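You operate a simulated robot arm through the tools that you are given. There is no shell and no other tool. Be economical: measure what you need, move in short steps, check, and stop when the job is done.

The job below is to be done with a simulated two-armed robot. You get a single attempt, and the scene is never put back.

TASK
Drop both cream rolls over the post and slide both clamp jaws shut.
Fine: the black cases stay where they are.

Only the result counts: the job must be done as asked and must still hold three seconds after the hand-in. Knocking over, shifting, dropping, spilling or breaking anything else fails it.

THE ROBOT
Two 7-joint arms with three-finger grippers on one trunk, on a base that drives. Base frame: it is fixed to the floor where the robot stands at the start and does not move with it; the origin is under the middle of the robot, x ahead of it, y to its left, z up; the surface under the hand at the start is at about z = 750. Readings come in mm, degrees, newtons and seconds.
The left shoulder is at the start at [86, 126, 1110], the right one opposite. With the tool pointing down near the work surface each hand reaches from about 360 to 860 mm from the robot's upright axis, wherever it stands, measured 20 degrees to its own side. Places, roughly: jaw of the blue clamp [400, -200, 800]; jaw of the orange clamp [300, -200, 800]; roll post [500, 0, 800]. Payload 2.94 kg a hand.
The TCP of each hand is the grasp point between the finger pads, 30 mm short of the fingertips. In the tool frame z runs along the fingers and y along their closing line. The gripper opens to 128 mm. The gripper's body begins 93 mm behind the TCP.
Orientation is told as [roll, pitch, yaw] about the base's x, y, z axes, in that order, counted from this pose: with the fingers straight down and closing along the base's y, the tool's x points along the base's -x, its y along +y and its z along -z.

THE INTERFACE
- The arms move only by the tool jog_arm. It takes "left_moves", "right_moves" or both (then of equal length, played together; a hand with none holds still); each is a list of rows, each a list of 7 numbers: the shift along the tool's x, y, z in mm, then the turn, a rotation vector about the tool's x, y, z in degrees, then the finger opening in mm, from 0 to 128. In form: [[dx, dy, dz, ax, ay, az, hand], ...]. A call has 1 to 10 rows; each row shifts and turns the commanded pose from where the row before left it, along the tool's axes as they then stand. Rows are played at 5 a second. More than 50 mm and 8.6 degrees between two rows, or a gripper value outside its range, and nothing of the call is played. A pose out of reach is approached as far as the arm can. The call stops where the force on the tool passes 50 N (or 10 N more than at its start, if that is more) or the arm is blocked; 0.2 s more then pass. The fingers move at their own pace and stop on an object; they squeeze with about 40 N. The grip force told is the motor's: it shows also when the fingers shut on nothing. Time passes only in rows, and 0.2 s behind the last, so rows that do not move let the fingers close. The reply holds the time, the measured pose of the TCP, the force on the tool along the base axes, the opening and the grip force, in the units named above and with some noise, with the torque about the TCP (base axes, N m) and any sound that the robot's microphone picked up.
- Cameras (640 x 400 px; columns grow to the right, rows downward): "scene" is now at [189.4, -41.5, 1262.4]; the picture's right is [-0.45, -0.89, 0.00], its down [-0.67, 0.34, -0.65] and it looks along [0.58, -0.30, -0.76] (base axes); focal length 214 px, centre (320, 200). "left" rides on the left gripper at [69, 15, -120] in its tool frame; the picture's right is [-0.21, 0.98, 0.00], its down [-0.82, -0.18, -0.54] and it looks along [-0.53, -0.12, 0.84] (tool axes); focal length 251 px, centre (320, 200). "right" rides on the right gripper at [69, -15, -120] in its tool frame; the picture's right is [0.21, 0.98, 0.00], its down [-0.82, 0.18, -0.54] and it looks along [-0.53, 0.12, 0.84] (tool axes); focal length 251 px, centre (320, 200). There is no depth. A picture from a camera that has moved, and an enlarged one, comes with that camera's place and axes in the base frame and with its lens. The place of the scene camera against the robot may be out by one fixed shift of up to 25 mm in any direction.
- snapshot(camera): a new picture of that camera. The clock stands still meanwhile.
- raise_lower(by): slides the trunk up (or, below 0, down) by that many mm; the arms and the scene camera ride with it, the base frame stays. It gives what a move gives, with no picture.
- drive_base(legs): drives the robot by 1 to 6 legs, each [ahead, left, turn to the left] in mm, mm and degrees, along the robot's own axes; the way and the turn of a leg run together, so that a leg with both is an arc; at most 1500 mm and 180 degrees a leg. The arms and the cameras ride along, it lands a little off, and it stops where it bumps. It gives what a move gives.
- pan_tilt(pan, tilt): turns the head with the scene camera to pan (to the left, within 80 degrees either way) and tilt (down, from -29 to 69), counted from straight ahead of the robot. It gives what a move gives.
- close_up(camera, box): a new picture of the part [left, top, right, bottom] of that camera's present view, enlarged. The clock stands still meanwhile.
- job_done(): hands the job in; it is judged then, once.

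Go step by step. Nothing tells you exact positions but the pictures and the camera data: compare them with the known pose of the tool, close in by small moves and look again before you grip or let go. The budget is 120 turns and 108 pictures, counting those below and the enlarged ones. Unless the task says otherwise, let go and move clear before handing in, and close with one line.

The tools are called after "Emit:" as a command line: name --argument value ..., lists and objects as JSON in quotes. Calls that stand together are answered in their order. jog_arm: Moves the arms, as the interface text tells. Its arguments: {"type":"object","properties":{"left_moves":{"type":"array","items":{"type":"array","items":{"type":"number"}}},"right_moves":{"type":"array","items":{"type":"array","items":{"type":"number"}}}},"required":[]} The other tools are called the same way: raise_lower (by) slides the trunk up or down; drive_base (legs) drives the base; pan_tilt (pan, tilt) turns the head that bears the scene camera; snapshot (camera) takes a picture; close_up (camera, box) takes an enlarged picture of a part of a camera's view; job_done () hands the job in.

At the start:

```text
clock: 0.0
left_eef_pos: [488.5, -12.6, 1049.5]
left_tcp_rot: [0.0, 0.0, 0.0]
left_wrist_force: [0.3, -0.4, -0.3]
left_wrist_torque: [0.03, 0.0, 0.01]
left_grip_width: 128.3
left_grasp_force: 0.1
right_eef_pos: [377.2, -309.2, 1160.9]
right_tcp_rot: [0.0, 0.1, 0.1]
right_wrist_force: [-0.4, -0.3, 0.9]
right_wrist_torque: [0.02, -0.01, 0.01]
right_grip_width: 127.9
right_grasp_force: 0.1
trunk travel left (down, up): [-325.0, 222.0]
robot x, y, heading: [-0.4, -0.6, 0.0]
head pan, tilt: [-26.8, 49.1]
```

scene: 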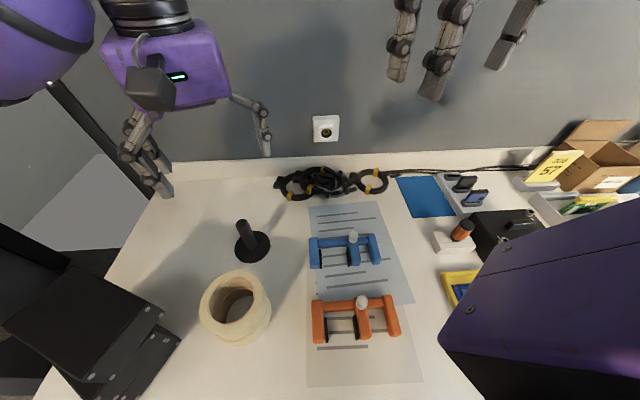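
right: 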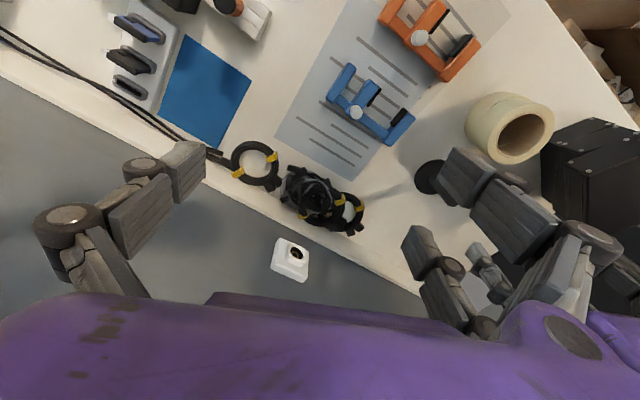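
left: 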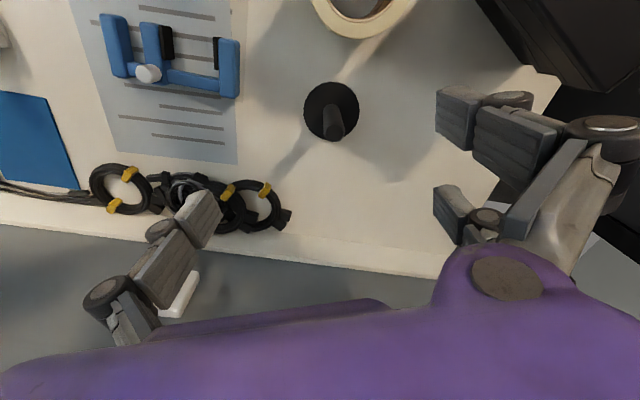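

I see the post, a cream roll (maybe two stacked), a blue and an orange clamp, and black cases to the left. I'll look closer at each.

Emit:
close_up --camera "scene" --box '[180, 200, 420, 350]'

Emit:
close_up --camera "right" --box '[320, 0, 640, 200]'

Emit:
close_up --camera "scene" --box '[0, 200, 320, 400]'

```text
2.67 times, centred on (300, 275) of scene
camera zoom: at [189.4, -41.5, 1262.4], right [-0.45, -0.89, 0.0], down [-0.67, 0.34, -0.65], along [0.58, -0.3, -0.76], focal length 572 px, centre (373, 0)
```

zoom: 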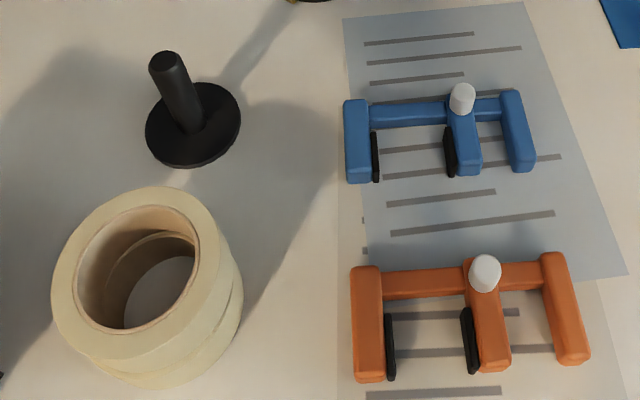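

```text
2.00 times, centred on (480, 100) of right
camera zoom: at [309.2, -323.9, 1279.9], right [-0.22, 0.98, 0.0], down [0.82, 0.18, 0.54], along [0.53, 0.12, -0.84], focal length 503 px, centre (0, 400)
```

zoom: 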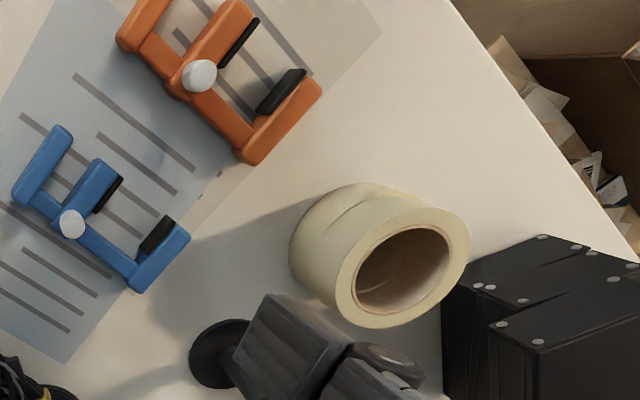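

```text
2.00 times, centred on (160, 300) of scene
camera zoom: at [189.4, -41.5, 1262.4], right [-0.45, -0.89, 0.0], down [-0.67, 0.34, -0.65], along [0.58, -0.3, -0.76], focal length 429 px, centre (640, 0)
```

zoom: 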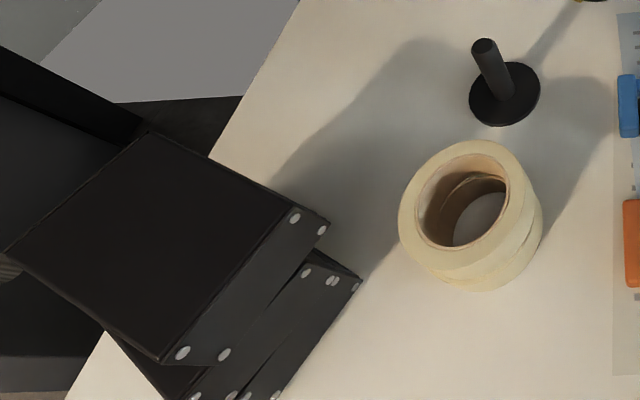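

Two stacked rolls (about 117 mm wide, walls about 16 mm) stand near [370, 45], and the post is near [520, 0]. I'll move the left hand over the rolls and the right hand over the clamps for better views.

Emit:
jog_arm --left_moves '[[35, 18, 0, 0, 0, 0, 128], [35, 18, 0, 0, 0, 0, 128], [35, 18, 0, 0, 0, 0, 128]]' --right_moves '[[0, 20, 45, 0, 0, 0, 128], [0, 20, 45, 0, 0, 0, 128], [0, 20, 45, 0, 0, 0, 128]]'

Emit:
snapshot --camera "left"

Emit:
snapshot --camera "right"

```text
clock: 0.8
left_eef_pos: [381.6, 41.9, 1050.6]
left_tcp_rot: [-0.1, 0.1, 0.0]
left_wrist_force: [-0.4, 0.3, 0.3]
left_wrist_torque: [0.01, 0.01, -0.02]
left_grip_width: 127.9
left_grasp_force: 0.1
right_eef_pos: [376.1, -247.2, 1025.4]
right_tcp_rot: [0.0, -0.2, 0.1]
right_wrist_force: [0.2, 0.9, 0.2]
right_wrist_torque: [-0.05, -0.02, 0.0]
right_grip_width: 127.8
right_grasp_force: 0.1
trunk travel left (down, up): [-325.0, 222.0]
robot x, y, heading: [3.7, 0.5, 0.0]
head pan, tilt: [-26.8, 49.1]
```

```text
101 pictures are left
camera left: at [313.6, 57.0, 1170.7], right [0.21, 0.98, 0.0], down [0.82, -0.18, 0.54], along [0.53, -0.12, -0.84], focal length 251 px, centre (320, 200)
```

left: 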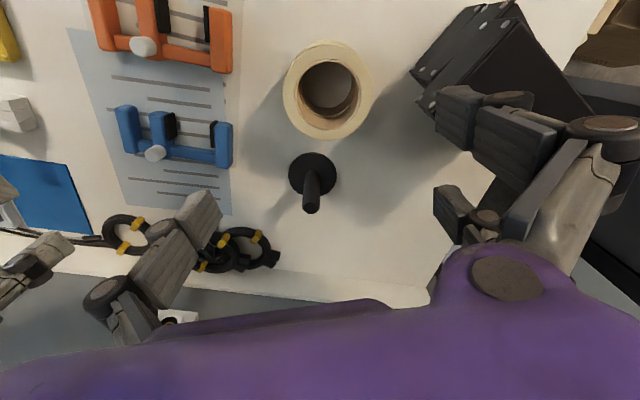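

```text
100 pictures are left
camera right: at [307.6, -261.7, 1145.1], right [-0.22, 0.98, 0.0], down [0.82, 0.18, 0.54], along [0.53, 0.12, -0.84], focal length 251 px, centre (320, 200)
```

right: 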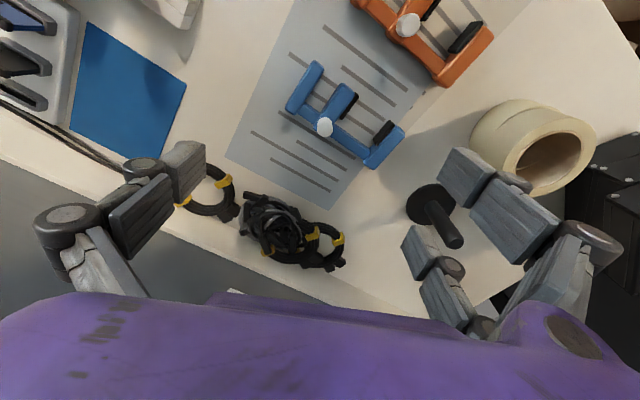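

The left camera sees the rolls and post, and the right one sees the clamps. I'll enlarge these views to measure.

Emit:
close_up --camera "left" --box '[240, 20, 432, 220]'

Emit:
close_up --camera "right" --box '[400, 90, 640, 240]'

Emit:
close_up --camera "left" --box '[80, 0, 272, 180]'

Emit:
close_up --camera "right" --box '[260, 0, 500, 180]'

```text
2.00 times, centred on (336, 120) of left
camera zoom: at [313.6, 57.0, 1170.7], right [0.21, 0.98, 0.0], down [0.82, -0.18, 0.54], along [0.53, -0.12, -0.84], focal length 503 px, centre (288, 360)
```

zoom: 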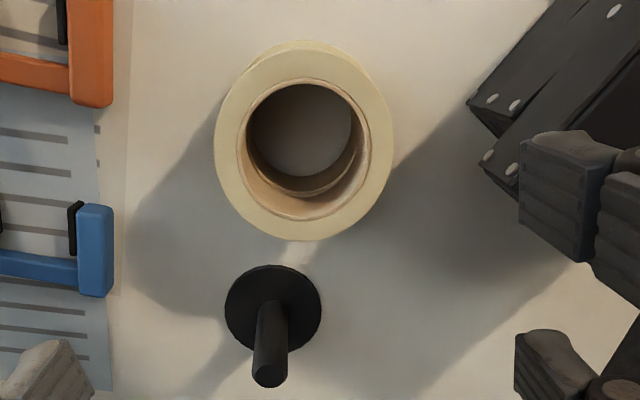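

```text
2.67 times, centred on (520, 165) of right
camera zoom: at [307.6, -261.7, 1145.1], right [-0.22, 0.98, 0.0], down [0.82, 0.18, 0.54], along [0.53, 0.12, -0.84], focal length 670 px, centre (-213, 293)
```

zoom: 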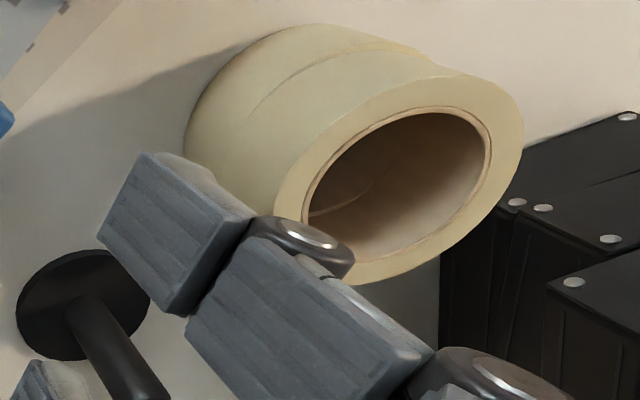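

```text
2.22 times, centred on (176, 90) of left
camera zoom: at [313.6, 57.0, 1170.7], right [0.21, 0.98, 0.0], down [0.82, -0.18, 0.54], along [0.53, -0.12, -0.84], focal length 559 px, centre (640, 444)
```

zoom: 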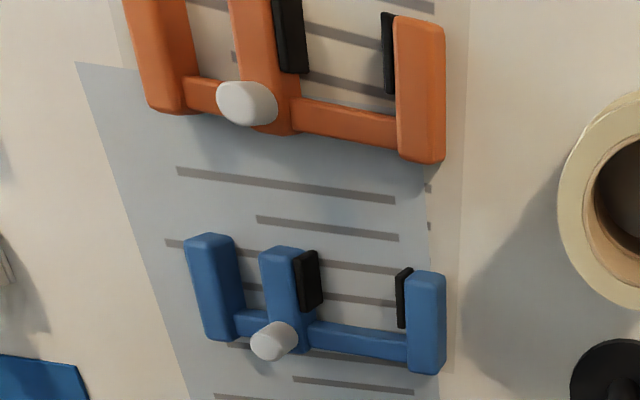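

```text
2.22 times, centred on (380, 90) of right
camera zoom: at [307.6, -261.7, 1145.1], right [-0.22, 0.98, 0.0], down [0.82, 0.18, 0.54], along [0.53, 0.12, -0.84], focal length 559 px, centre (187, 444)
```

zoom: 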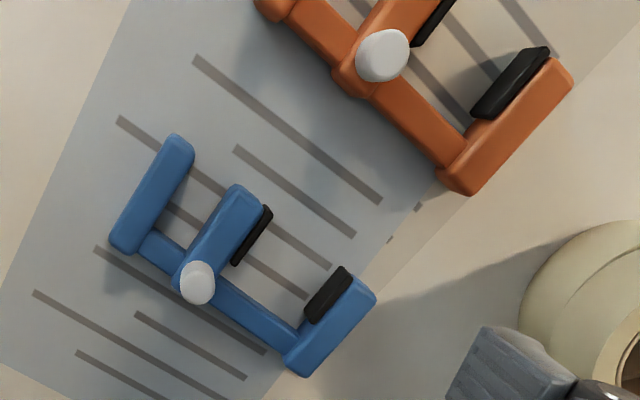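

Estimates: the roll stack top is at [369, 53, 847] with OD about 108 and hole about 76. The post is at [518, -4] with its top at z≈862 and a 90 mm disc. I'll move the left hand above the stack, yawed 30° to keep the fingers off the cases.

Emit:
jog_arm --left_moves '[[7, 6, 25, 0, 0, 0, 128], [6, 6, 25, 0, 0, 0, 128], [0, 0, 15, 0, 0, -7.5, 128], [0, 0, 15, 0, 0, -7.5, 128], [0, 0, 10, 0, 0, -7.5, 128], [0, 0, 10, 0, 0, -7.5, 128], [0, 0, 0, 0, 0, 0, 128]]'

Emit:
snapshot --camera "left"

Emit:
snapshot --camera "scene"

```text
clock: 2.4
left_eef_pos: [371.0, 51.9, 950.9]
left_tcp_rot: [0.0, 0.0, 30.1]
left_wrist_force: [0.3, -0.1, -0.7]
left_wrist_torque: [0.02, 0.0, 0.0]
left_grip_width: 128.1
left_grasp_force: 0.0
right_eef_pos: [377.2, -248.7, 1026.5]
right_tcp_rot: [0.0, 0.0, 0.1]
right_wrist_force: [0.1, -0.1, 0.0]
right_wrist_torque: [0.04, -0.02, 0.0]
right_grip_width: 128.2
right_grasp_force: 0.1
trunk travel left (down, up): [-325.0, 222.0]
robot x, y, heading: [-1.7, -1.7, -0.1]
head pan, tilt: [-26.8, 49.1]
```

```text
95 pictures are left
camera left: at [303.3, 30.2, 1070.3], right [-0.3, 0.95, 0.0], down [0.8, 0.26, 0.54], along [0.52, 0.16, -0.84], focal length 251 px, centre (320, 200)
```

left: 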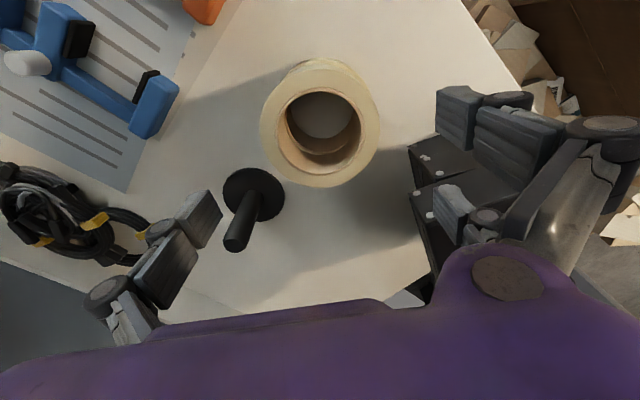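

```text
94 pictures are left
camera scene: at [189.3, -41.6, 1262.4], right [-0.45, -0.89, 0.0], down [-0.67, 0.34, -0.65], along [0.58, -0.3, -0.76], focal length 214 px, centre (320, 200)
```

scene: 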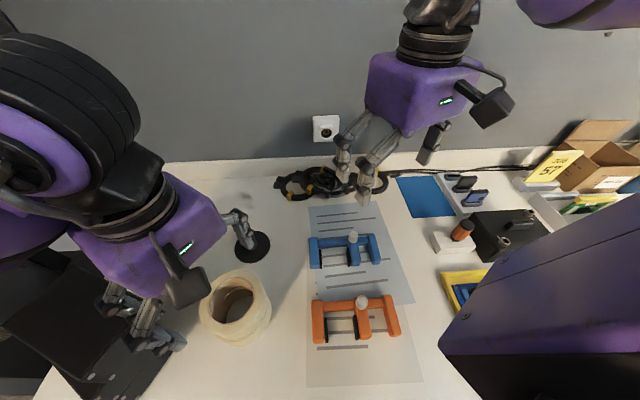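

The roll is in view; I'll enlarge it to refine the top roll's centre.

Emit:
close_up --camera "left" --box '[240, 40, 400, 200]'

```text
2.50 times, centred on (320, 120) of left
camera zoom: at [303.3, 30.2, 1070.3], right [-0.3, 0.95, 0.0], down [0.8, 0.26, 0.54], along [0.52, 0.16, -0.84], focal length 629 px, centre (320, 400)
```

zoom: 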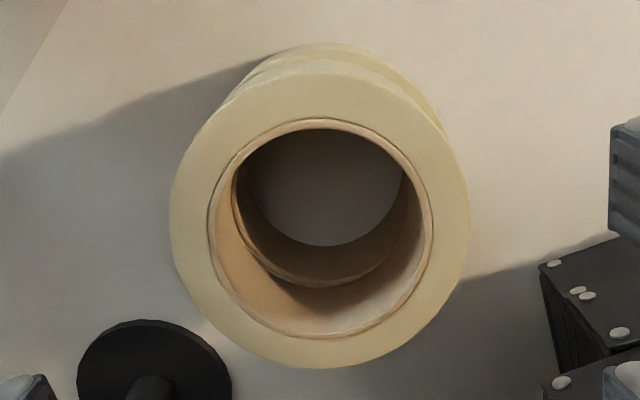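

The top roll's centre is about (373, 51), within 2 mm of the TCP. I'll descend around it to z≈834.

Emit:
jog_arm --left_moves '[[-1, -1.5, 20, 0, 0, 0, 128], [0, 0, 20, 0, 0, 0, 128], [0, 0, 18, 0, 0, 0, 128], [0, 0, 12, 0, 0, 0, 128], [0, 0, 10, 0, 0, 0, 128], [0, 0, 10, 0, 0, 0, 128], [0, 0, 0, 0, 0, 0, 128]]'

Emit:
snapshot --camera "left"

Emit:
snapshot --camera "right"

```text
clock: 4.0
left_eef_pos: [372.2, 50.8, 860.6]
left_tcp_rot: [0.0, -0.1, 30.0]
left_wrist_force: [-0.2, -0.4, 0.1]
left_wrist_torque: [-0.01, -0.03, -0.01]
left_grip_width: 127.7
left_grasp_force: 0.1
right_eef_pos: [378.6, -248.3, 1025.3]
right_tcp_rot: [0.0, 0.0, 0.1]
right_wrist_force: [-0.1, 0.2, 0.5]
right_wrist_torque: [0.03, -0.02, 0.01]
right_grip_width: 127.9
right_grasp_force: 0.0
trunk travel left (down, up): [-325.0, 222.0]
robot x, y, heading: [-1.0, -0.1, 0.2]
head pan, tilt: [-26.8, 49.1]
```

```text
92 pictures are left
camera left: at [304.6, 28.8, 980.2], right [-0.3, 0.95, 0.0], down [0.8, 0.25, 0.54], along [0.52, 0.16, -0.84], focal length 251 px, centre (320, 200)
```

left: 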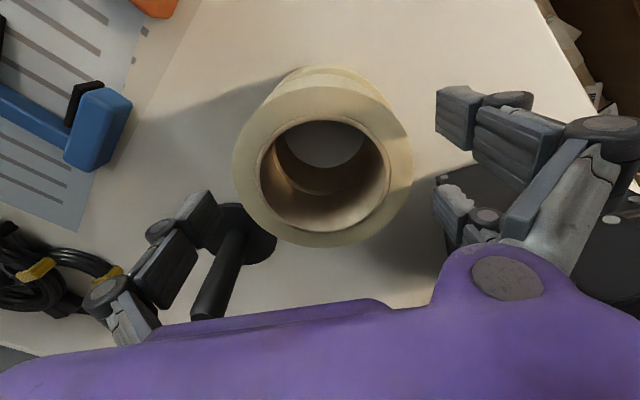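

```text
91 pictures are left
camera right: at [308.5, -263.6, 1145.0], right [-0.22, 0.98, 0.0], down [0.82, 0.18, 0.54], along [0.53, 0.12, -0.84], focal length 251 px, centre (320, 200)
```

right: 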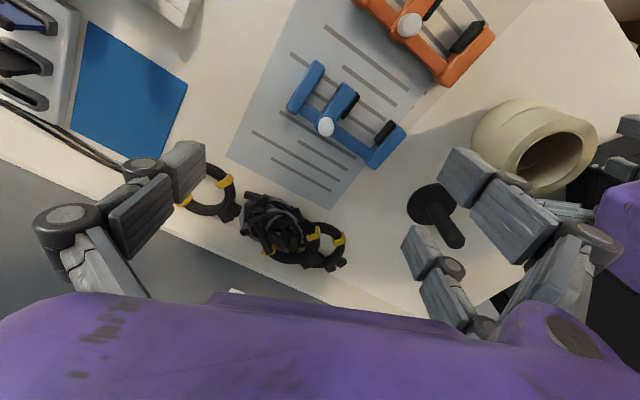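

The roll is centred between the fingers. I'll go down the last 27 mm and close.

Emit:
jog_arm --left_moves '[[-2, 0, 10, 0, 0, 0, 128], [0, 0, 10, 0, 0, 0, 128], [0, 0, 7, 0, 0, 0, 128], [0, 0, 0, 0, 0, 0, 104], [0, 0, 0, 0, 0, 0, 98], [0, 0, 0, 0, 0, 0, 98], [0, 0, 0, 0, 0, 0, 98]]'

Emit:
snapshot --camera "left"

```text
clock: 5.6
left_eef_pos: [373.2, 50.9, 834.1]
left_tcp_rot: [-0.1, 0.0, 30.0]
left_wrist_force: [0.9, 0.7, 5.4]
left_wrist_torque: [-0.1, 0.04, 0.08]
left_grip_width: 106.6
left_grasp_force: 40.0
right_eef_pos: [377.0, -247.9, 1024.9]
right_tcp_rot: [0.1, -0.1, 0.1]
right_wrist_force: [0.2, 0.3, 0.1]
right_wrist_torque: [-0.01, -0.02, 0.0]
right_grip_width: 128.3
right_grasp_force: 0.2
trunk travel left (down, up): [-325.0, 222.0]
robot x, y, heading: [-1.0, 1.1, 0.1]
head pan, tilt: [-26.8, 49.1]
```

```text
90 pictures are left
camera left: at [305.6, 30.1, 953.3], right [-0.3, 0.95, 0.0], down [0.8, 0.25, 0.54], along [0.52, 0.16, -0.84], focal length 251 px, centre (320, 200)
```

left: 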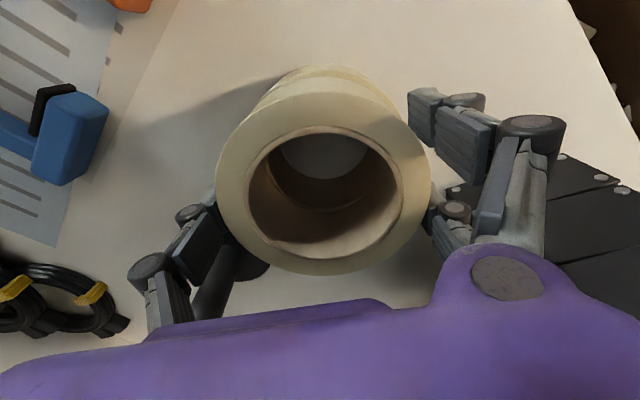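

I've gripped at 106.6 mm. Lifting to check that only the top roll comes up.

Emit:
jog_arm --left_moves '[[0, 0, -5, 0, 0, 0, 98], [0, 0, -10, 0, 0, 0, 98], [0, 0, -20, 0, 0, 0, 98], [0, 0, -25, 0, 0, 0, 98], [0, 0, -25, 0, 0, 0, 98], [0, 0, -25, 0, 0, 0, 98], [0, 0, 0, 0, 0, 0, 98]]'

Emit:
snapshot --camera "right"

Emit:
snapshot --camera "left"

Emit:
snapshot --camera "scene"

```text
clock: 7.2
left_eef_pos: [374.2, 52.5, 941.6]
left_tcp_rot: [0.0, 0.0, 30.1]
left_wrist_force: [1.1, 0.7, -2.5]
left_wrist_torque: [-0.01, -0.03, 0.01]
left_grip_width: 106.6
left_grasp_force: 39.9
right_eef_pos: [377.3, -247.5, 1025.0]
right_tcp_rot: [0.1, 0.0, 0.1]
right_wrist_force: [-0.1, -0.6, 0.0]
right_wrist_torque: [0.0, 0.02, -0.01]
right_grip_width: 127.8
right_grasp_force: 0.1
trunk travel left (down, up): [-325.0, 222.0]
robot x, y, heading: [-0.8, 1.2, 0.1]
head pan, tilt: [-26.8, 49.1]
```

```text
89 pictures are left
camera right: at [308.7, -263.4, 1145.0], right [-0.22, 0.98, 0.0], down [0.82, 0.18, 0.54], along [0.53, 0.12, -0.84], focal length 251 px, centre (320, 200)
```

right: 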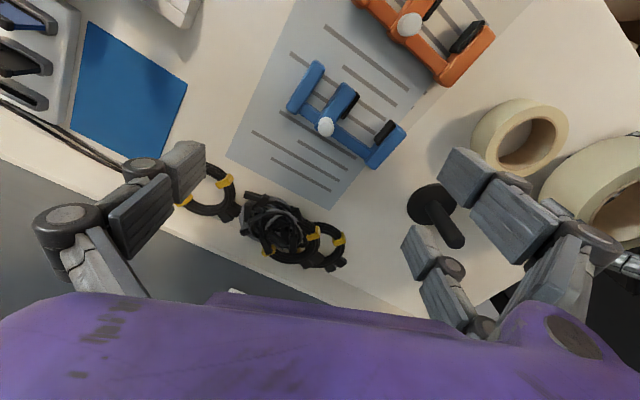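

```text
88 pictures are left
camera left: at [306.9, 30.6, 1062.5], right [-0.3, 0.95, 0.0], down [0.8, 0.25, 0.54], along [0.52, 0.16, -0.84], focal length 251 px, centre (320, 200)
```

left: 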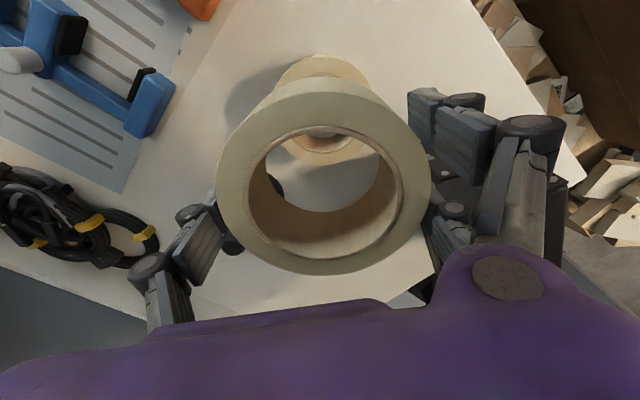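

```text
87 pictures are left
camera scene: at [189.6, -41.3, 1262.3], right [-0.45, -0.89, 0.0], down [-0.67, 0.34, -0.65], along [0.58, -0.3, -0.76], focal length 214 px, centre (320, 200)
```

scene: 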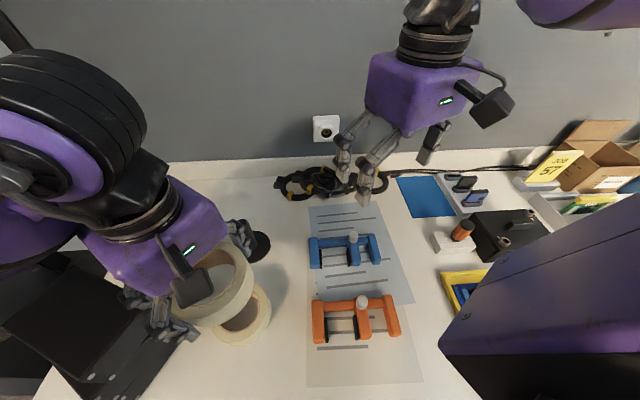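

The top roll is held about centred on the TCP, and the lower one stayed put. I'll carry it above the post at [518, -4].

Emit:
jog_arm --left_moves '[[-19.5, -24.1, 0, 0, 0, 0, 98], [-19.5, -24.1, 0, 0, 0, 0, 98], [-19.5, -24.1, 0, 0, 0, 0, 98], [-19.5, -24.1, 0, 0, 0, 0, 98], [-19.5, -24.1, 0, 0, 0, 0, 98], [0, 0, 0, 0, 0, 0, 98]]'

Emit:
snapshot --camera "left"

Emit:
snapshot --camera "right"

Emit:
snapshot --camera "scene"

```text
clock: 8.6
left_eef_pos: [517.9, -3.1, 943.6]
left_tcp_rot: [0.0, -0.1, 30.0]
left_wrist_force: [0.3, 0.7, -2.2]
left_wrist_torque: [0.01, -0.02, 0.03]
left_grip_width: 106.5
left_grasp_force: 39.4
right_eef_pos: [376.5, -248.8, 1025.5]
right_tcp_rot: [0.0, -0.1, 0.1]
right_wrist_force: [0.0, -1.2, -0.5]
right_wrist_torque: [-0.01, 0.01, -0.03]
right_grip_width: 128.1
right_grasp_force: 0.0
trunk travel left (down, up): [-325.0, 222.0]
robot x, y, heading: [-0.9, 2.1, 0.1]
head pan, tilt: [-26.8, 49.1]
```

```text
86 pictures are left
camera left: at [450.7, -24.7, 1063.3], right [-0.3, 0.95, 0.0], down [0.8, 0.25, 0.54], along [0.52, 0.16, -0.84], focal length 251 px, centre (320, 200)
```

left: 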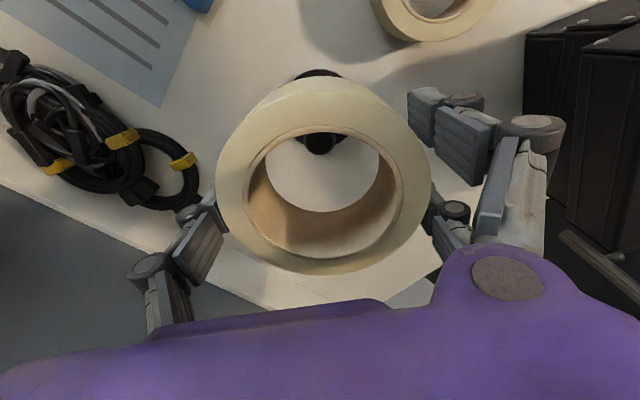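

```text
85 pictures are left
camera right: at [308.4, -263.3, 1145.1], right [-0.22, 0.98, 0.0], down [0.82, 0.18, 0.54], along [0.53, 0.12, -0.84], focal length 251 px, centre (320, 200)
```

right: 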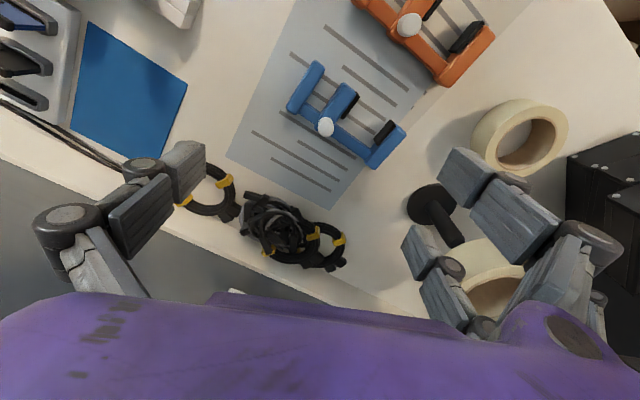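

```text
84 pictures are left
camera scene: at [189.2, -41.2, 1262.4], right [-0.45, -0.89, 0.0], down [-0.67, 0.34, -0.65], along [0.58, -0.3, -0.76], focal length 214 px, centre (320, 200)
```

scene: 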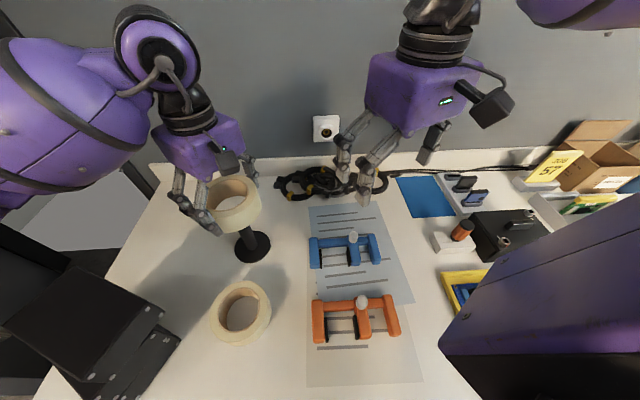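

The post is within 3 mm of the roll's axis. I'll descend over the post.

Emit:
jog_arm --left_moves '[[-1, 0, 20, 0, 0, 0, 98], [-1, 0, 20, 0, 0, 0, 98], [0, 0, 20, 0, 0, 0, 98], [0, 0, 20, 0, 0, 0, 98], [0, 0, 20, 0, 0, 0, 98], [0, 0, 20, 0, 0, 0, 98], [0, 0, 10, 0, 0, 0, 98], [0, 0, 0, 0, 0, 0, 98]]'

Emit:
snapshot --camera "left"

Emit:
snapshot --camera "scene"

```text
clock: 10.4
left_eef_pos: [520.3, -3.2, 811.9]
left_tcp_rot: [0.0, 0.0, 30.0]
left_wrist_force: [0.3, -1.3, -2.7]
left_wrist_torque: [-0.04, -0.02, -0.01]
left_grip_width: 106.7
left_grasp_force: 39.3
right_eef_pos: [377.2, -247.9, 1024.5]
right_tcp_rot: [0.1, -0.1, 0.1]
right_wrist_force: [-0.3, 0.1, 0.6]
right_wrist_torque: [-0.03, 0.01, 0.03]
right_grip_width: 128.0
right_grasp_force: 0.1
trunk travel left (down, up): [-325.0, 222.0]
robot x, y, heading: [-2.6, 3.5, 0.1]
head pan, tilt: [-26.8, 49.1]
```

```text
83 pictures are left
camera left: at [453.5, -25.1, 932.3], right [-0.3, 0.95, 0.0], down [0.8, 0.25, 0.54], along [0.52, 0.16, -0.84], focal length 251 px, centre (320, 200)
```

left: 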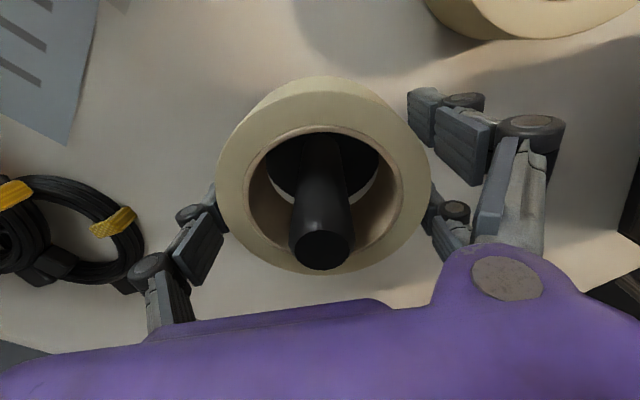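

```text
82 pictures are left
camera scene: at [189.5, -41.5, 1262.4], right [-0.45, -0.89, 0.0], down [-0.67, 0.34, -0.65], along [0.58, -0.3, -0.76], focal length 214 px, centre (320, 200)
```

scene: 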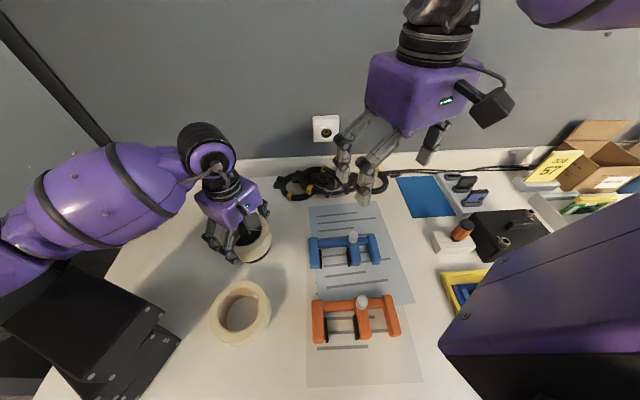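

The post is through the hole. I'll lower gently until contact.

Emit:
jog_arm --left_moves '[[0, 0, 5, 0, 0, 0, 98], [0, 0, 3, 0, 0, 0, 98], [0, 0, 2, 0, 0, 0, 98], [0, 0, 2, 0, 0, 0, 98], [0, 0, 0, 0, 0, 0, 98]]'

```text
clock: 11.6
left_eef_pos: [520.4, -2.1, 802.0]
left_tcp_rot: [0.1, 0.1, 30.0]
left_wrist_force: [-0.4, 0.0, -1.8]
left_wrist_torque: [-0.03, 0.02, 0.03]
left_grip_width: 106.5
left_grasp_force: 39.8
right_eef_pos: [378.3, -248.8, 1025.1]
right_tcp_rot: [0.1, 0.0, 0.1]
right_wrist_force: [0.7, -0.2, 0.0]
right_wrist_torque: [0.01, 0.0, 0.0]
right_grip_width: 127.8
right_grasp_force: 0.1
trunk travel left (down, up): [-325.0, 222.0]
robot x, y, heading: [-0.9, 2.1, 0.1]
head pan, tilt: [-26.8, 49.1]
```

Emit:
jog_arm --left_moves '[[0, 0, 2, 0, 0, 0, 98], [0, 0, 2, 0, 0, 0, 98], [0, 0, 2, 0, 0, 0, 98], [0, 0, 0, 0, 0, 0, 98]]'

```text
clock: 12.6
left_eef_pos: [519.8, -2.7, 794.9]
left_tcp_rot: [0.0, 0.0, 30.0]
left_wrist_force: [-1.3, -0.2, -1.8]
left_wrist_torque: [-0.02, -0.03, 0.0]
left_grip_width: 106.6
left_grasp_force: 39.9
right_eef_pos: [378.3, -248.4, 1025.2]
right_tcp_rot: [-0.1, 0.0, 0.1]
right_wrist_force: [-0.4, 0.3, 0.6]
right_wrist_torque: [0.02, 0.03, 0.0]
right_grip_width: 127.7
right_grasp_force: 0.1
trunk travel left (down, up): [-325.0, 222.0]
robot x, y, heading: [-4.2, 0.9, -0.1]
head pan, tilt: [-26.8, 49.1]
```

There's no contact yet, so I'll keep going in 1.5 mm steps.

Emit:
jog_arm --left_moves '[[0, 0, 1.5, 0, 0, 0, 98], [0, 0, 1.5, 0, 0, 0, 98], [0, 0, 1.5, 0, 0, 0, 98], [0, 0, 0, 0, 0, 0, 98]]'

Emit:
close_up --camera "scene" --box '[180, 170, 300, 270]'

```text
clock: 13.6
left_eef_pos: [519.5, -2.3, 793.1]
left_tcp_rot: [-0.1, -0.2, 30.0]
left_wrist_force: [5.6, 1.2, 18.2]
left_wrist_torque: [0.06, -0.27, -0.14]
left_grip_width: 106.7
left_grasp_force: 40.0
right_eef_pos: [377.4, -248.5, 1026.8]
right_tcp_rot: [0.1, -0.1, 0.1]
right_wrist_force: [-0.1, 0.4, -0.2]
right_wrist_torque: [0.02, 0.0, -0.03]
right_grip_width: 127.9
right_grasp_force: 0.1
trunk travel left (down, up): [-325.0, 222.0]
robot x, y, heading: [-0.3, 3.6, -0.0]
head pan, tilt: [-26.8, 49.1]
```

```text
4.00 times, centred on (240, 220) of scene
camera zoom: at [188.6, -41.4, 1262.6], right [-0.45, -0.89, 0.0], down [-0.67, 0.34, -0.66], along [0.58, -0.3, -0.76], focal length 858 px, centre (640, 120)
```

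zoom: 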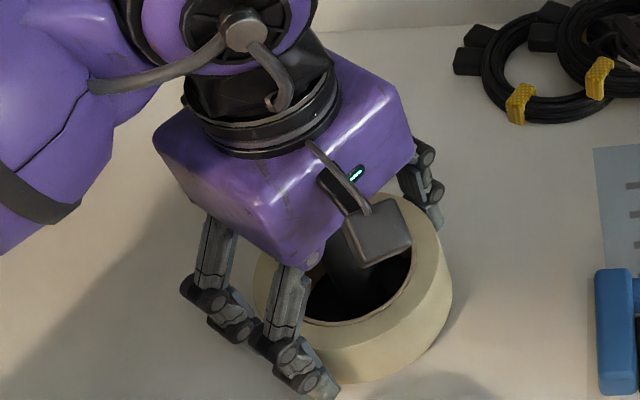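

It's seated on the disc at TCP z≈793. I'll release and rise clear of the post.

Emit:
jog_arm --left_moves '[[0, 0, -1.5, 0, 0, 0, 98], [0, 0, 0, 0, 0, 0, 128], [0, 0, 0, 0, 0, 0, 128], [0, 0, -15, 0, 0, 0, 128], [0, 0, -25, 0, 0, 0, 128], [0, 0, -40, 0, 0, 0, 128], [0, 0, -40, 0, 0, 0, 128], [0, 0, -30, 0, 0, 0, 128], [0, 0, 0, 0, 0, 0, 128]]'

Emit:
snapshot --camera "left"

```text
clock: 15.6
left_eef_pos: [519.3, -1.2, 942.5]
left_tcp_rot: [0.0, 0.0, 30.0]
left_wrist_force: [0.2, 0.0, 0.5]
left_wrist_torque: [-0.02, 0.06, 0.0]
left_grip_width: 127.7
left_grasp_force: 0.0
right_eef_pos: [378.0, -247.8, 1025.7]
right_tcp_rot: [0.0, 0.0, 0.1]
right_wrist_force: [-0.1, -0.1, -0.1]
right_wrist_torque: [0.03, 0.01, 0.02]
right_grip_width: 128.1
right_grasp_force: 0.0
trunk travel left (down, up): [-325.0, 222.0]
robot x, y, heading: [4.1, 2.0, -0.1]
head pan, tilt: [-26.8, 49.1]
```

```text
80 pictures are left
camera left: at [452.9, -22.8, 1063.0], right [-0.3, 0.95, 0.0], down [0.8, 0.25, 0.54], along [0.51, 0.16, -0.84], focal length 251 px, centre (320, 200)
```

left: 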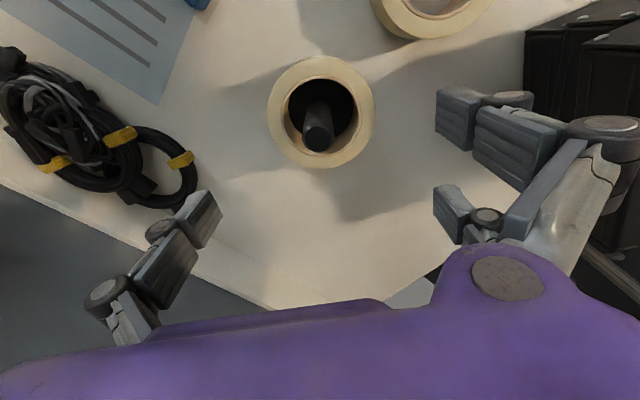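

The first roll is on the post. Going back above the second roll.

Emit:
jog_arm --left_moves '[[19.7, 24.1, 0, 0, 0, 0, 128], [19.7, 24.1, 0, 0, 0, 0, 128], [19.7, 24.1, 0, 0, 0, 0, 128], [19.7, 24.1, 0, 0, 0, 0, 128], [19.7, 24.1, 20, 0, 0, 0, 128], [0, 0, 20, 0, 0, 0, 128], [0, 0, 0, 0, 0, 0, 128]]'

Emit:
close_up --camera "left" --box '[200, 20, 440, 220]'

Emit:
close_up --camera "right" --box '[400, 60, 640, 240]'

```text
clock: 17.2
left_eef_pos: [375.3, 52.4, 899.7]
left_tcp_rot: [0.0, 0.0, 30.0]
left_wrist_force: [0.4, 0.6, -0.7]
left_wrist_torque: [0.0, 0.0, -0.05]
left_grip_width: 127.8
left_grasp_force: 0.0
right_eef_pos: [376.6, -248.4, 1025.2]
right_tcp_rot: [0.0, 0.0, 0.1]
right_wrist_force: [-0.8, 0.3, -0.9]
right_wrist_torque: [-0.01, 0.0, 0.0]
right_grip_width: 127.9
right_grasp_force: 0.1
trunk travel left (down, up): [-325.0, 222.0]
robot x, y, heading: [-0.2, -2.3, -0.0]
head pan, tilt: [-26.8, 49.1]
```

```text
2.00 times, centred on (320, 120) of left
camera zoom: at [306.8, 30.9, 1021.1], right [-0.3, 0.95, 0.0], down [0.8, 0.25, 0.54], along [0.52, 0.16, -0.84], focal length 503 px, centre (320, 360)
```

zoom: 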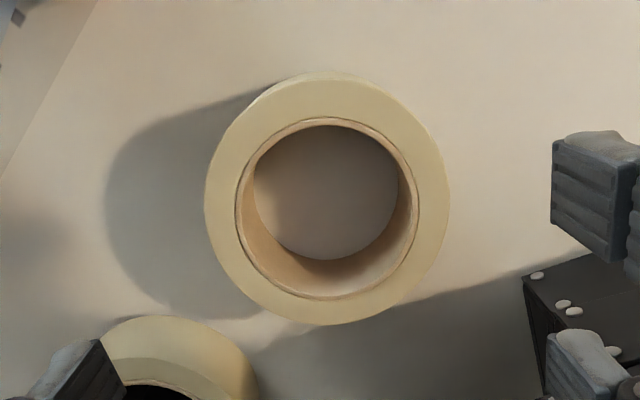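

```text
2.22 times, centred on (520, 150) of right
camera zoom: at [308.3, -263.6, 1145.1], right [-0.22, 0.98, 0.0], down [0.82, 0.18, 0.54], along [0.53, 0.12, -0.84], focal length 559 px, centre (-124, 311)
```

zoom: 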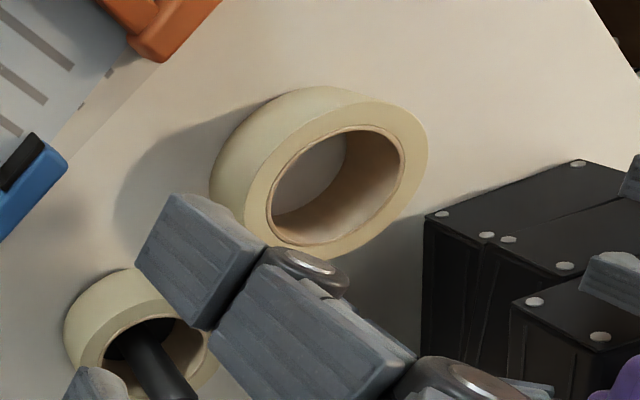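

The second roll's centre is about (371.5, 54). I'll shift slightly, descend to z≈787 and grip.

Emit:
jog_arm --left_moves '[[2, 3, 20, 0, 0, 0, 128], [0, 0, 20, 0, 0, 0, 128], [0, 0, 20, 0, 0, 0, 128], [0, 0, 20, 0, 0, 0, 128], [0, 0, 15, 0, 0, 0, 128], [0, 0, 10, 0, 0, 0, 128], [0, 0, 7, 0, 0, 0, 128], [0, 0, 0, 0, 0, 0, 128]]'

Emit:
snapshot --camera "left"

```text
clock: 19.0
left_eef_pos: [370.9, 54.2, 789.9]
left_tcp_rot: [0.1, 0.0, 30.0]
left_wrist_force: [0.0, 0.1, -0.3]
left_wrist_torque: [0.04, 0.0, -0.01]
left_grip_width: 128.1
left_grasp_force: 0.0
right_eef_pos: [377.8, -247.8, 1024.6]
right_tcp_rot: [0.0, 0.0, 0.2]
right_wrist_force: [-0.3, 0.7, 0.3]
right_wrist_torque: [0.0, 0.02, 0.01]
right_grip_width: 128.0
right_grasp_force: 0.1
trunk travel left (down, up): [-325.0, 222.0]
robot x, y, heading: [0.6, 2.0, 0.1]
head pan, tilt: [-26.8, 49.1]
```

```text
77 pictures are left
camera left: at [304.0, 32.5, 908.5], right [-0.3, 0.95, 0.0], down [0.8, 0.25, 0.54], along [0.52, 0.16, -0.84], focal length 251 px, centre (320, 200)
```

left: 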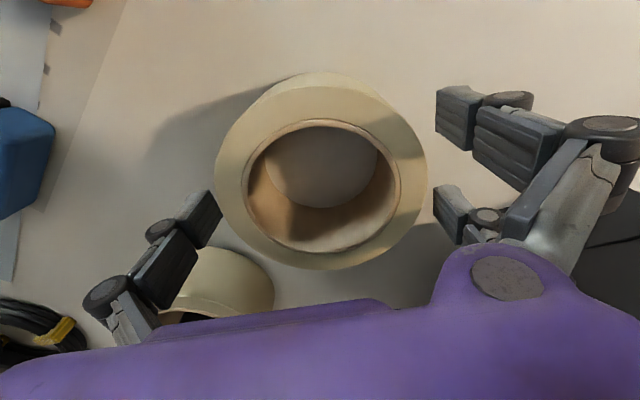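

It's well centred, so I'll close and lift.

Emit:
jog_arm --left_moves '[[0, 0, 1.5, 0, 0, 0, 104], [0, 0, 0, 0, 0, 0, 98], [0, 0, 0, 0, 0, 0, 98], [0, 0, -5, 0, 0, 0, 98], [0, 0, -20, 0, 0, 0, 98], [0, 0, -35, 0, 0, 0, 98], [0, 0, -45, 0, 0, 0, 98], [0, 0, -45, 0, 0, 0, 98], [0, 0, -5, 0, 0, 0, 98], [0, 0, 0, 0, 0, 0, 98]]'

Emit:
snapshot --camera "left"

```text
clock: 21.2
left_eef_pos: [370.9, 55.0, 943.9]
left_tcp_rot: [0.0, 0.0, 30.1]
left_wrist_force: [0.3, -1.1, -1.2]
left_wrist_torque: [-0.03, 0.02, 0.0]
left_grip_width: 105.8
left_grasp_force: 39.9
right_eef_pos: [378.0, -247.6, 1025.5]
right_tcp_rot: [0.0, 0.0, 0.1]
right_wrist_force: [-0.6, 0.4, 0.2]
right_wrist_torque: [0.02, -0.02, -0.04]
right_grip_width: 128.2
right_grasp_force: 0.1
trunk travel left (down, up): [-325.0, 222.0]
robot x, y, heading: [-3.0, -0.8, -0.2]
head pan, tilt: [-26.8, 49.1]
```

```text
76 pictures are left
camera left: at [303.9, 32.2, 1063.9], right [-0.3, 0.95, 0.0], down [0.8, 0.25, 0.54], along [0.52, 0.16, -0.84], focal length 251 px, centre (320, 200)
```

left: 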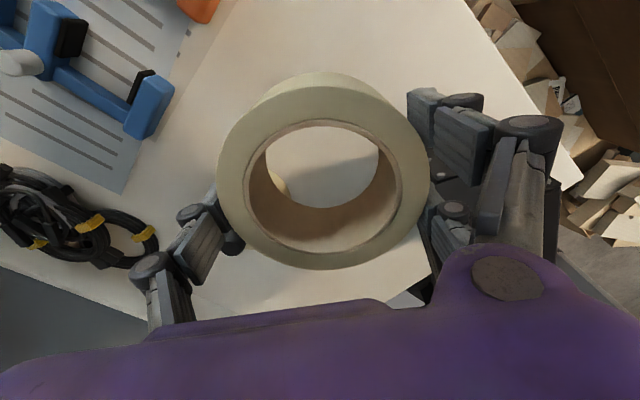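

The second roll is up. Carrying it above the post.

Emit:
jog_arm --left_moves '[[-20.1, -24.7, 0, 0, 0, 0, 98], [-20.1, -24.7, 0, 0, 0, 0, 98], [-20.1, -24.7, 0, 0, 0, 0, 98], [-20.1, -24.7, 0, 0, 0, 0, 98], [-20.1, -24.7, 0, 0, 0, 0, 98], [0, 0, 0, 0, 0, 0, 98]]'

Emit:
snapshot --camera "left"

```text
clock: 22.6
left_eef_pos: [520.5, -3.1, 944.5]
left_tcp_rot: [0.0, 0.0, 29.9]
left_wrist_force: [0.1, -0.2, -2.0]
left_wrist_torque: [0.0, -0.01, -0.01]
left_grip_width: 106.2
left_grasp_force: 40.3
right_eef_pos: [377.9, -248.9, 1025.1]
right_tcp_rot: [-0.1, -0.2, 0.1]
right_wrist_force: [0.3, 0.3, 0.8]
right_wrist_torque: [0.03, -0.03, 0.0]
right_grip_width: 127.9
right_grasp_force: 0.0
trunk travel left (down, up): [-325.0, 222.0]
robot x, y, heading: [-0.1, 0.4, -0.0]
head pan, tilt: [-26.8, 49.1]
```

```text
75 pictures are left
camera left: at [452.5, -24.5, 1063.8], right [-0.3, 0.95, 0.0], down [0.8, 0.25, 0.54], along [0.52, 0.16, -0.84], focal length 251 px, centre (320, 200)
```

left: 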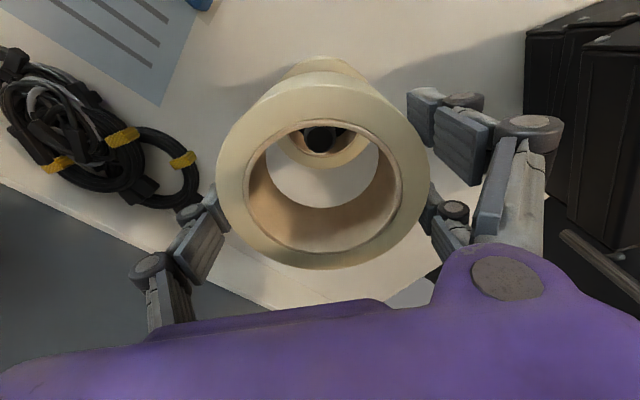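

It's aligned with the post. I'll lower to just above the first roll.

Emit:
jog_arm --left_moves '[[0, 0, 20, 0, 0, 0, 98], [0, 0, 20, 0, 0, 0, 98], [0, 0, 20, 0, 0, 0, 98], [0, 0, 20, 0, 0, 0, 98], [0, 0, 10, 0, 0, 0, 98], [0, 0, 4, 0, 0, 0, 98], [0, 0, 2, 0, 0, 0, 98], [0, 0, 0, 0, 0, 0, 98]]'

Emit:
snapshot --camera "left"

Emit:
close_up --camera "scene" --box '[180, 170, 300, 270]'

```text
clock: 24.4
left_eef_pos: [520.0, -2.2, 847.0]
left_tcp_rot: [0.0, 0.0, 30.1]
left_wrist_force: [0.4, -0.6, -1.8]
left_wrist_torque: [-0.01, -0.02, 0.0]
left_grip_width: 106.0
left_grasp_force: 39.9
right_eef_pos: [378.3, -248.8, 1025.3]
right_tcp_rot: [0.0, 0.1, 0.1]
right_wrist_force: [0.0, 0.4, -0.3]
right_wrist_torque: [0.0, -0.03, 0.02]
right_grip_width: 127.9
right_grasp_force: 0.1
trunk travel left (down, up): [-325.0, 222.0]
robot x, y, heading: [0.6, -2.0, 0.0]
head pan, tilt: [-26.8, 49.1]
```

```text
74 pictures are left
camera left: at [452.4, -23.8, 966.9], right [-0.3, 0.95, 0.0], down [0.8, 0.25, 0.54], along [0.52, 0.16, -0.84], focal length 251 px, centre (320, 200)
```

left: 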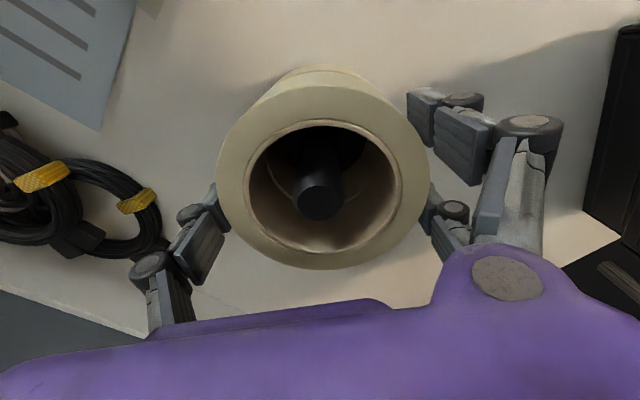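

```text
4.00 times, centred on (240, 220) of scene
camera zoom: at [189.5, -41.5, 1262.4], right [-0.45, -0.89, 0.0], down [-0.67, 0.34, -0.65], along [0.58, -0.3, -0.76], focal length 858 px, centre (640, 120)
```

zoom: 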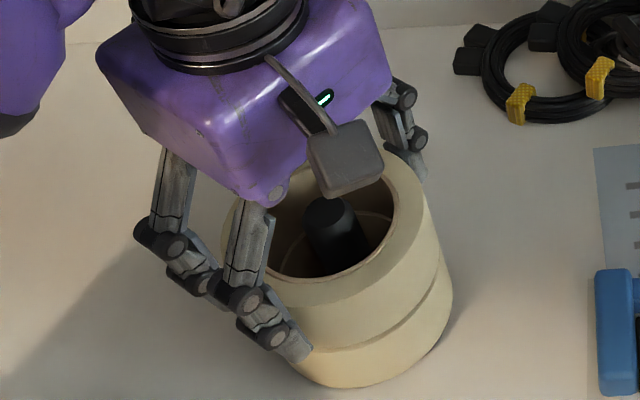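

Nearly touching. Fine steps until contact.

Emit:
jog_arm --left_moves '[[0, 0, 1.5, 0, 0, 0, 98], [0, 0, 1.5, 0, 0, 0, 98], [0, 0, 1.5, 0, 0, 0, 98], [0, 0, 0, 0, 0, 0, 98]]'

```text
clock: 25.4
left_eef_pos: [518.9, -2.0, 844.8]
left_tcp_rot: [-0.1, -0.1, 29.9]
left_wrist_force: [2.0, 1.4, 10.9]
left_wrist_torque: [0.27, 0.34, -0.08]
left_grip_width: 106.0
left_grasp_force: 40.2
right_eef_pos: [377.7, -248.4, 1025.4]
right_tcp_rot: [0.1, 0.0, 0.1]
right_wrist_force: [1.0, 0.0, 0.0]
right_wrist_torque: [-0.01, 0.01, -0.03]
right_grip_width: 128.1
right_grasp_force: 0.0
trunk travel left (down, up): [-325.0, 222.0]
robot x, y, heading: [-2.5, -0.1, -0.1]
head pan, tilt: [-26.8, 49.1]
```

Contact made. Releasing and rising.

Emit:
jog_arm --left_moves '[[0, 0, -0.5, 0, 0, 0, 98], [0, 0, 0, 0, 0, 0, 128], [0, 0, 0, 0, 0, 0, 128], [0, 0, -15, 0, 0, 0, 128], [0, 0, -30, 0, 0, 0, 128], [0, 0, -40, 0, 0, 0, 128], [0, 0, -40, 0, 0, 0, 128], [0, 0, 0, 0, 0, 0, 128]]'

Emit:
snapshot --camera "left"

Emit:
close_up --camera "scene" --box '[180, 170, 300, 270]'

```text
clock: 27.2
left_eef_pos: [519.9, -4.0, 967.9]
left_tcp_rot: [0.0, 0.0, 29.9]
left_wrist_force: [0.3, -0.2, 0.0]
left_wrist_torque: [-0.02, -0.04, -0.02]
left_grip_width: 128.1
left_grasp_force: 0.1
right_eef_pos: [377.9, -248.5, 1024.5]
right_tcp_rot: [0.0, -0.1, 0.2]
right_wrist_force: [0.2, 0.7, -0.1]
right_wrist_torque: [-0.01, 0.01, 0.01]
right_grip_width: 128.0
right_grasp_force: 0.0
trunk travel left (down, up): [-325.0, 222.0]
robot x, y, heading: [-1.3, -0.4, -0.1]
head pan, tilt: [-26.8, 49.1]
```

```text
72 pictures are left
camera left: at [452.8, -26.0, 1088.9], right [-0.3, 0.95, 0.0], down [0.8, 0.25, 0.54], along [0.51, 0.16, -0.84], focal length 251 px, centre (320, 200)
```

left: 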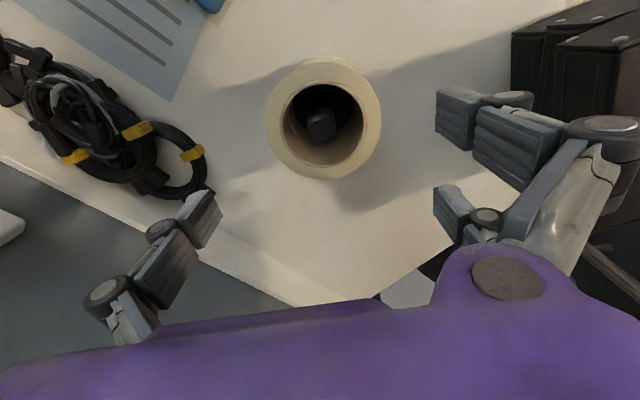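

```text
4.00 times, centred on (240, 220) of scene
camera zoom: at [189.7, -41.3, 1262.3], right [-0.45, -0.89, 0.0], down [-0.67, 0.34, -0.65], along [0.58, -0.3, -0.76], focal length 858 px, centre (640, 120)
```

zoom: 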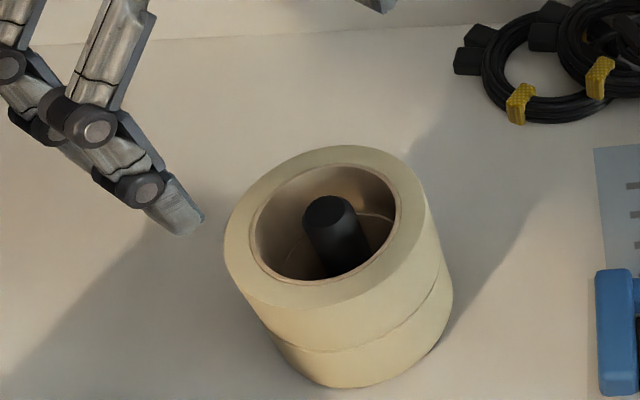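

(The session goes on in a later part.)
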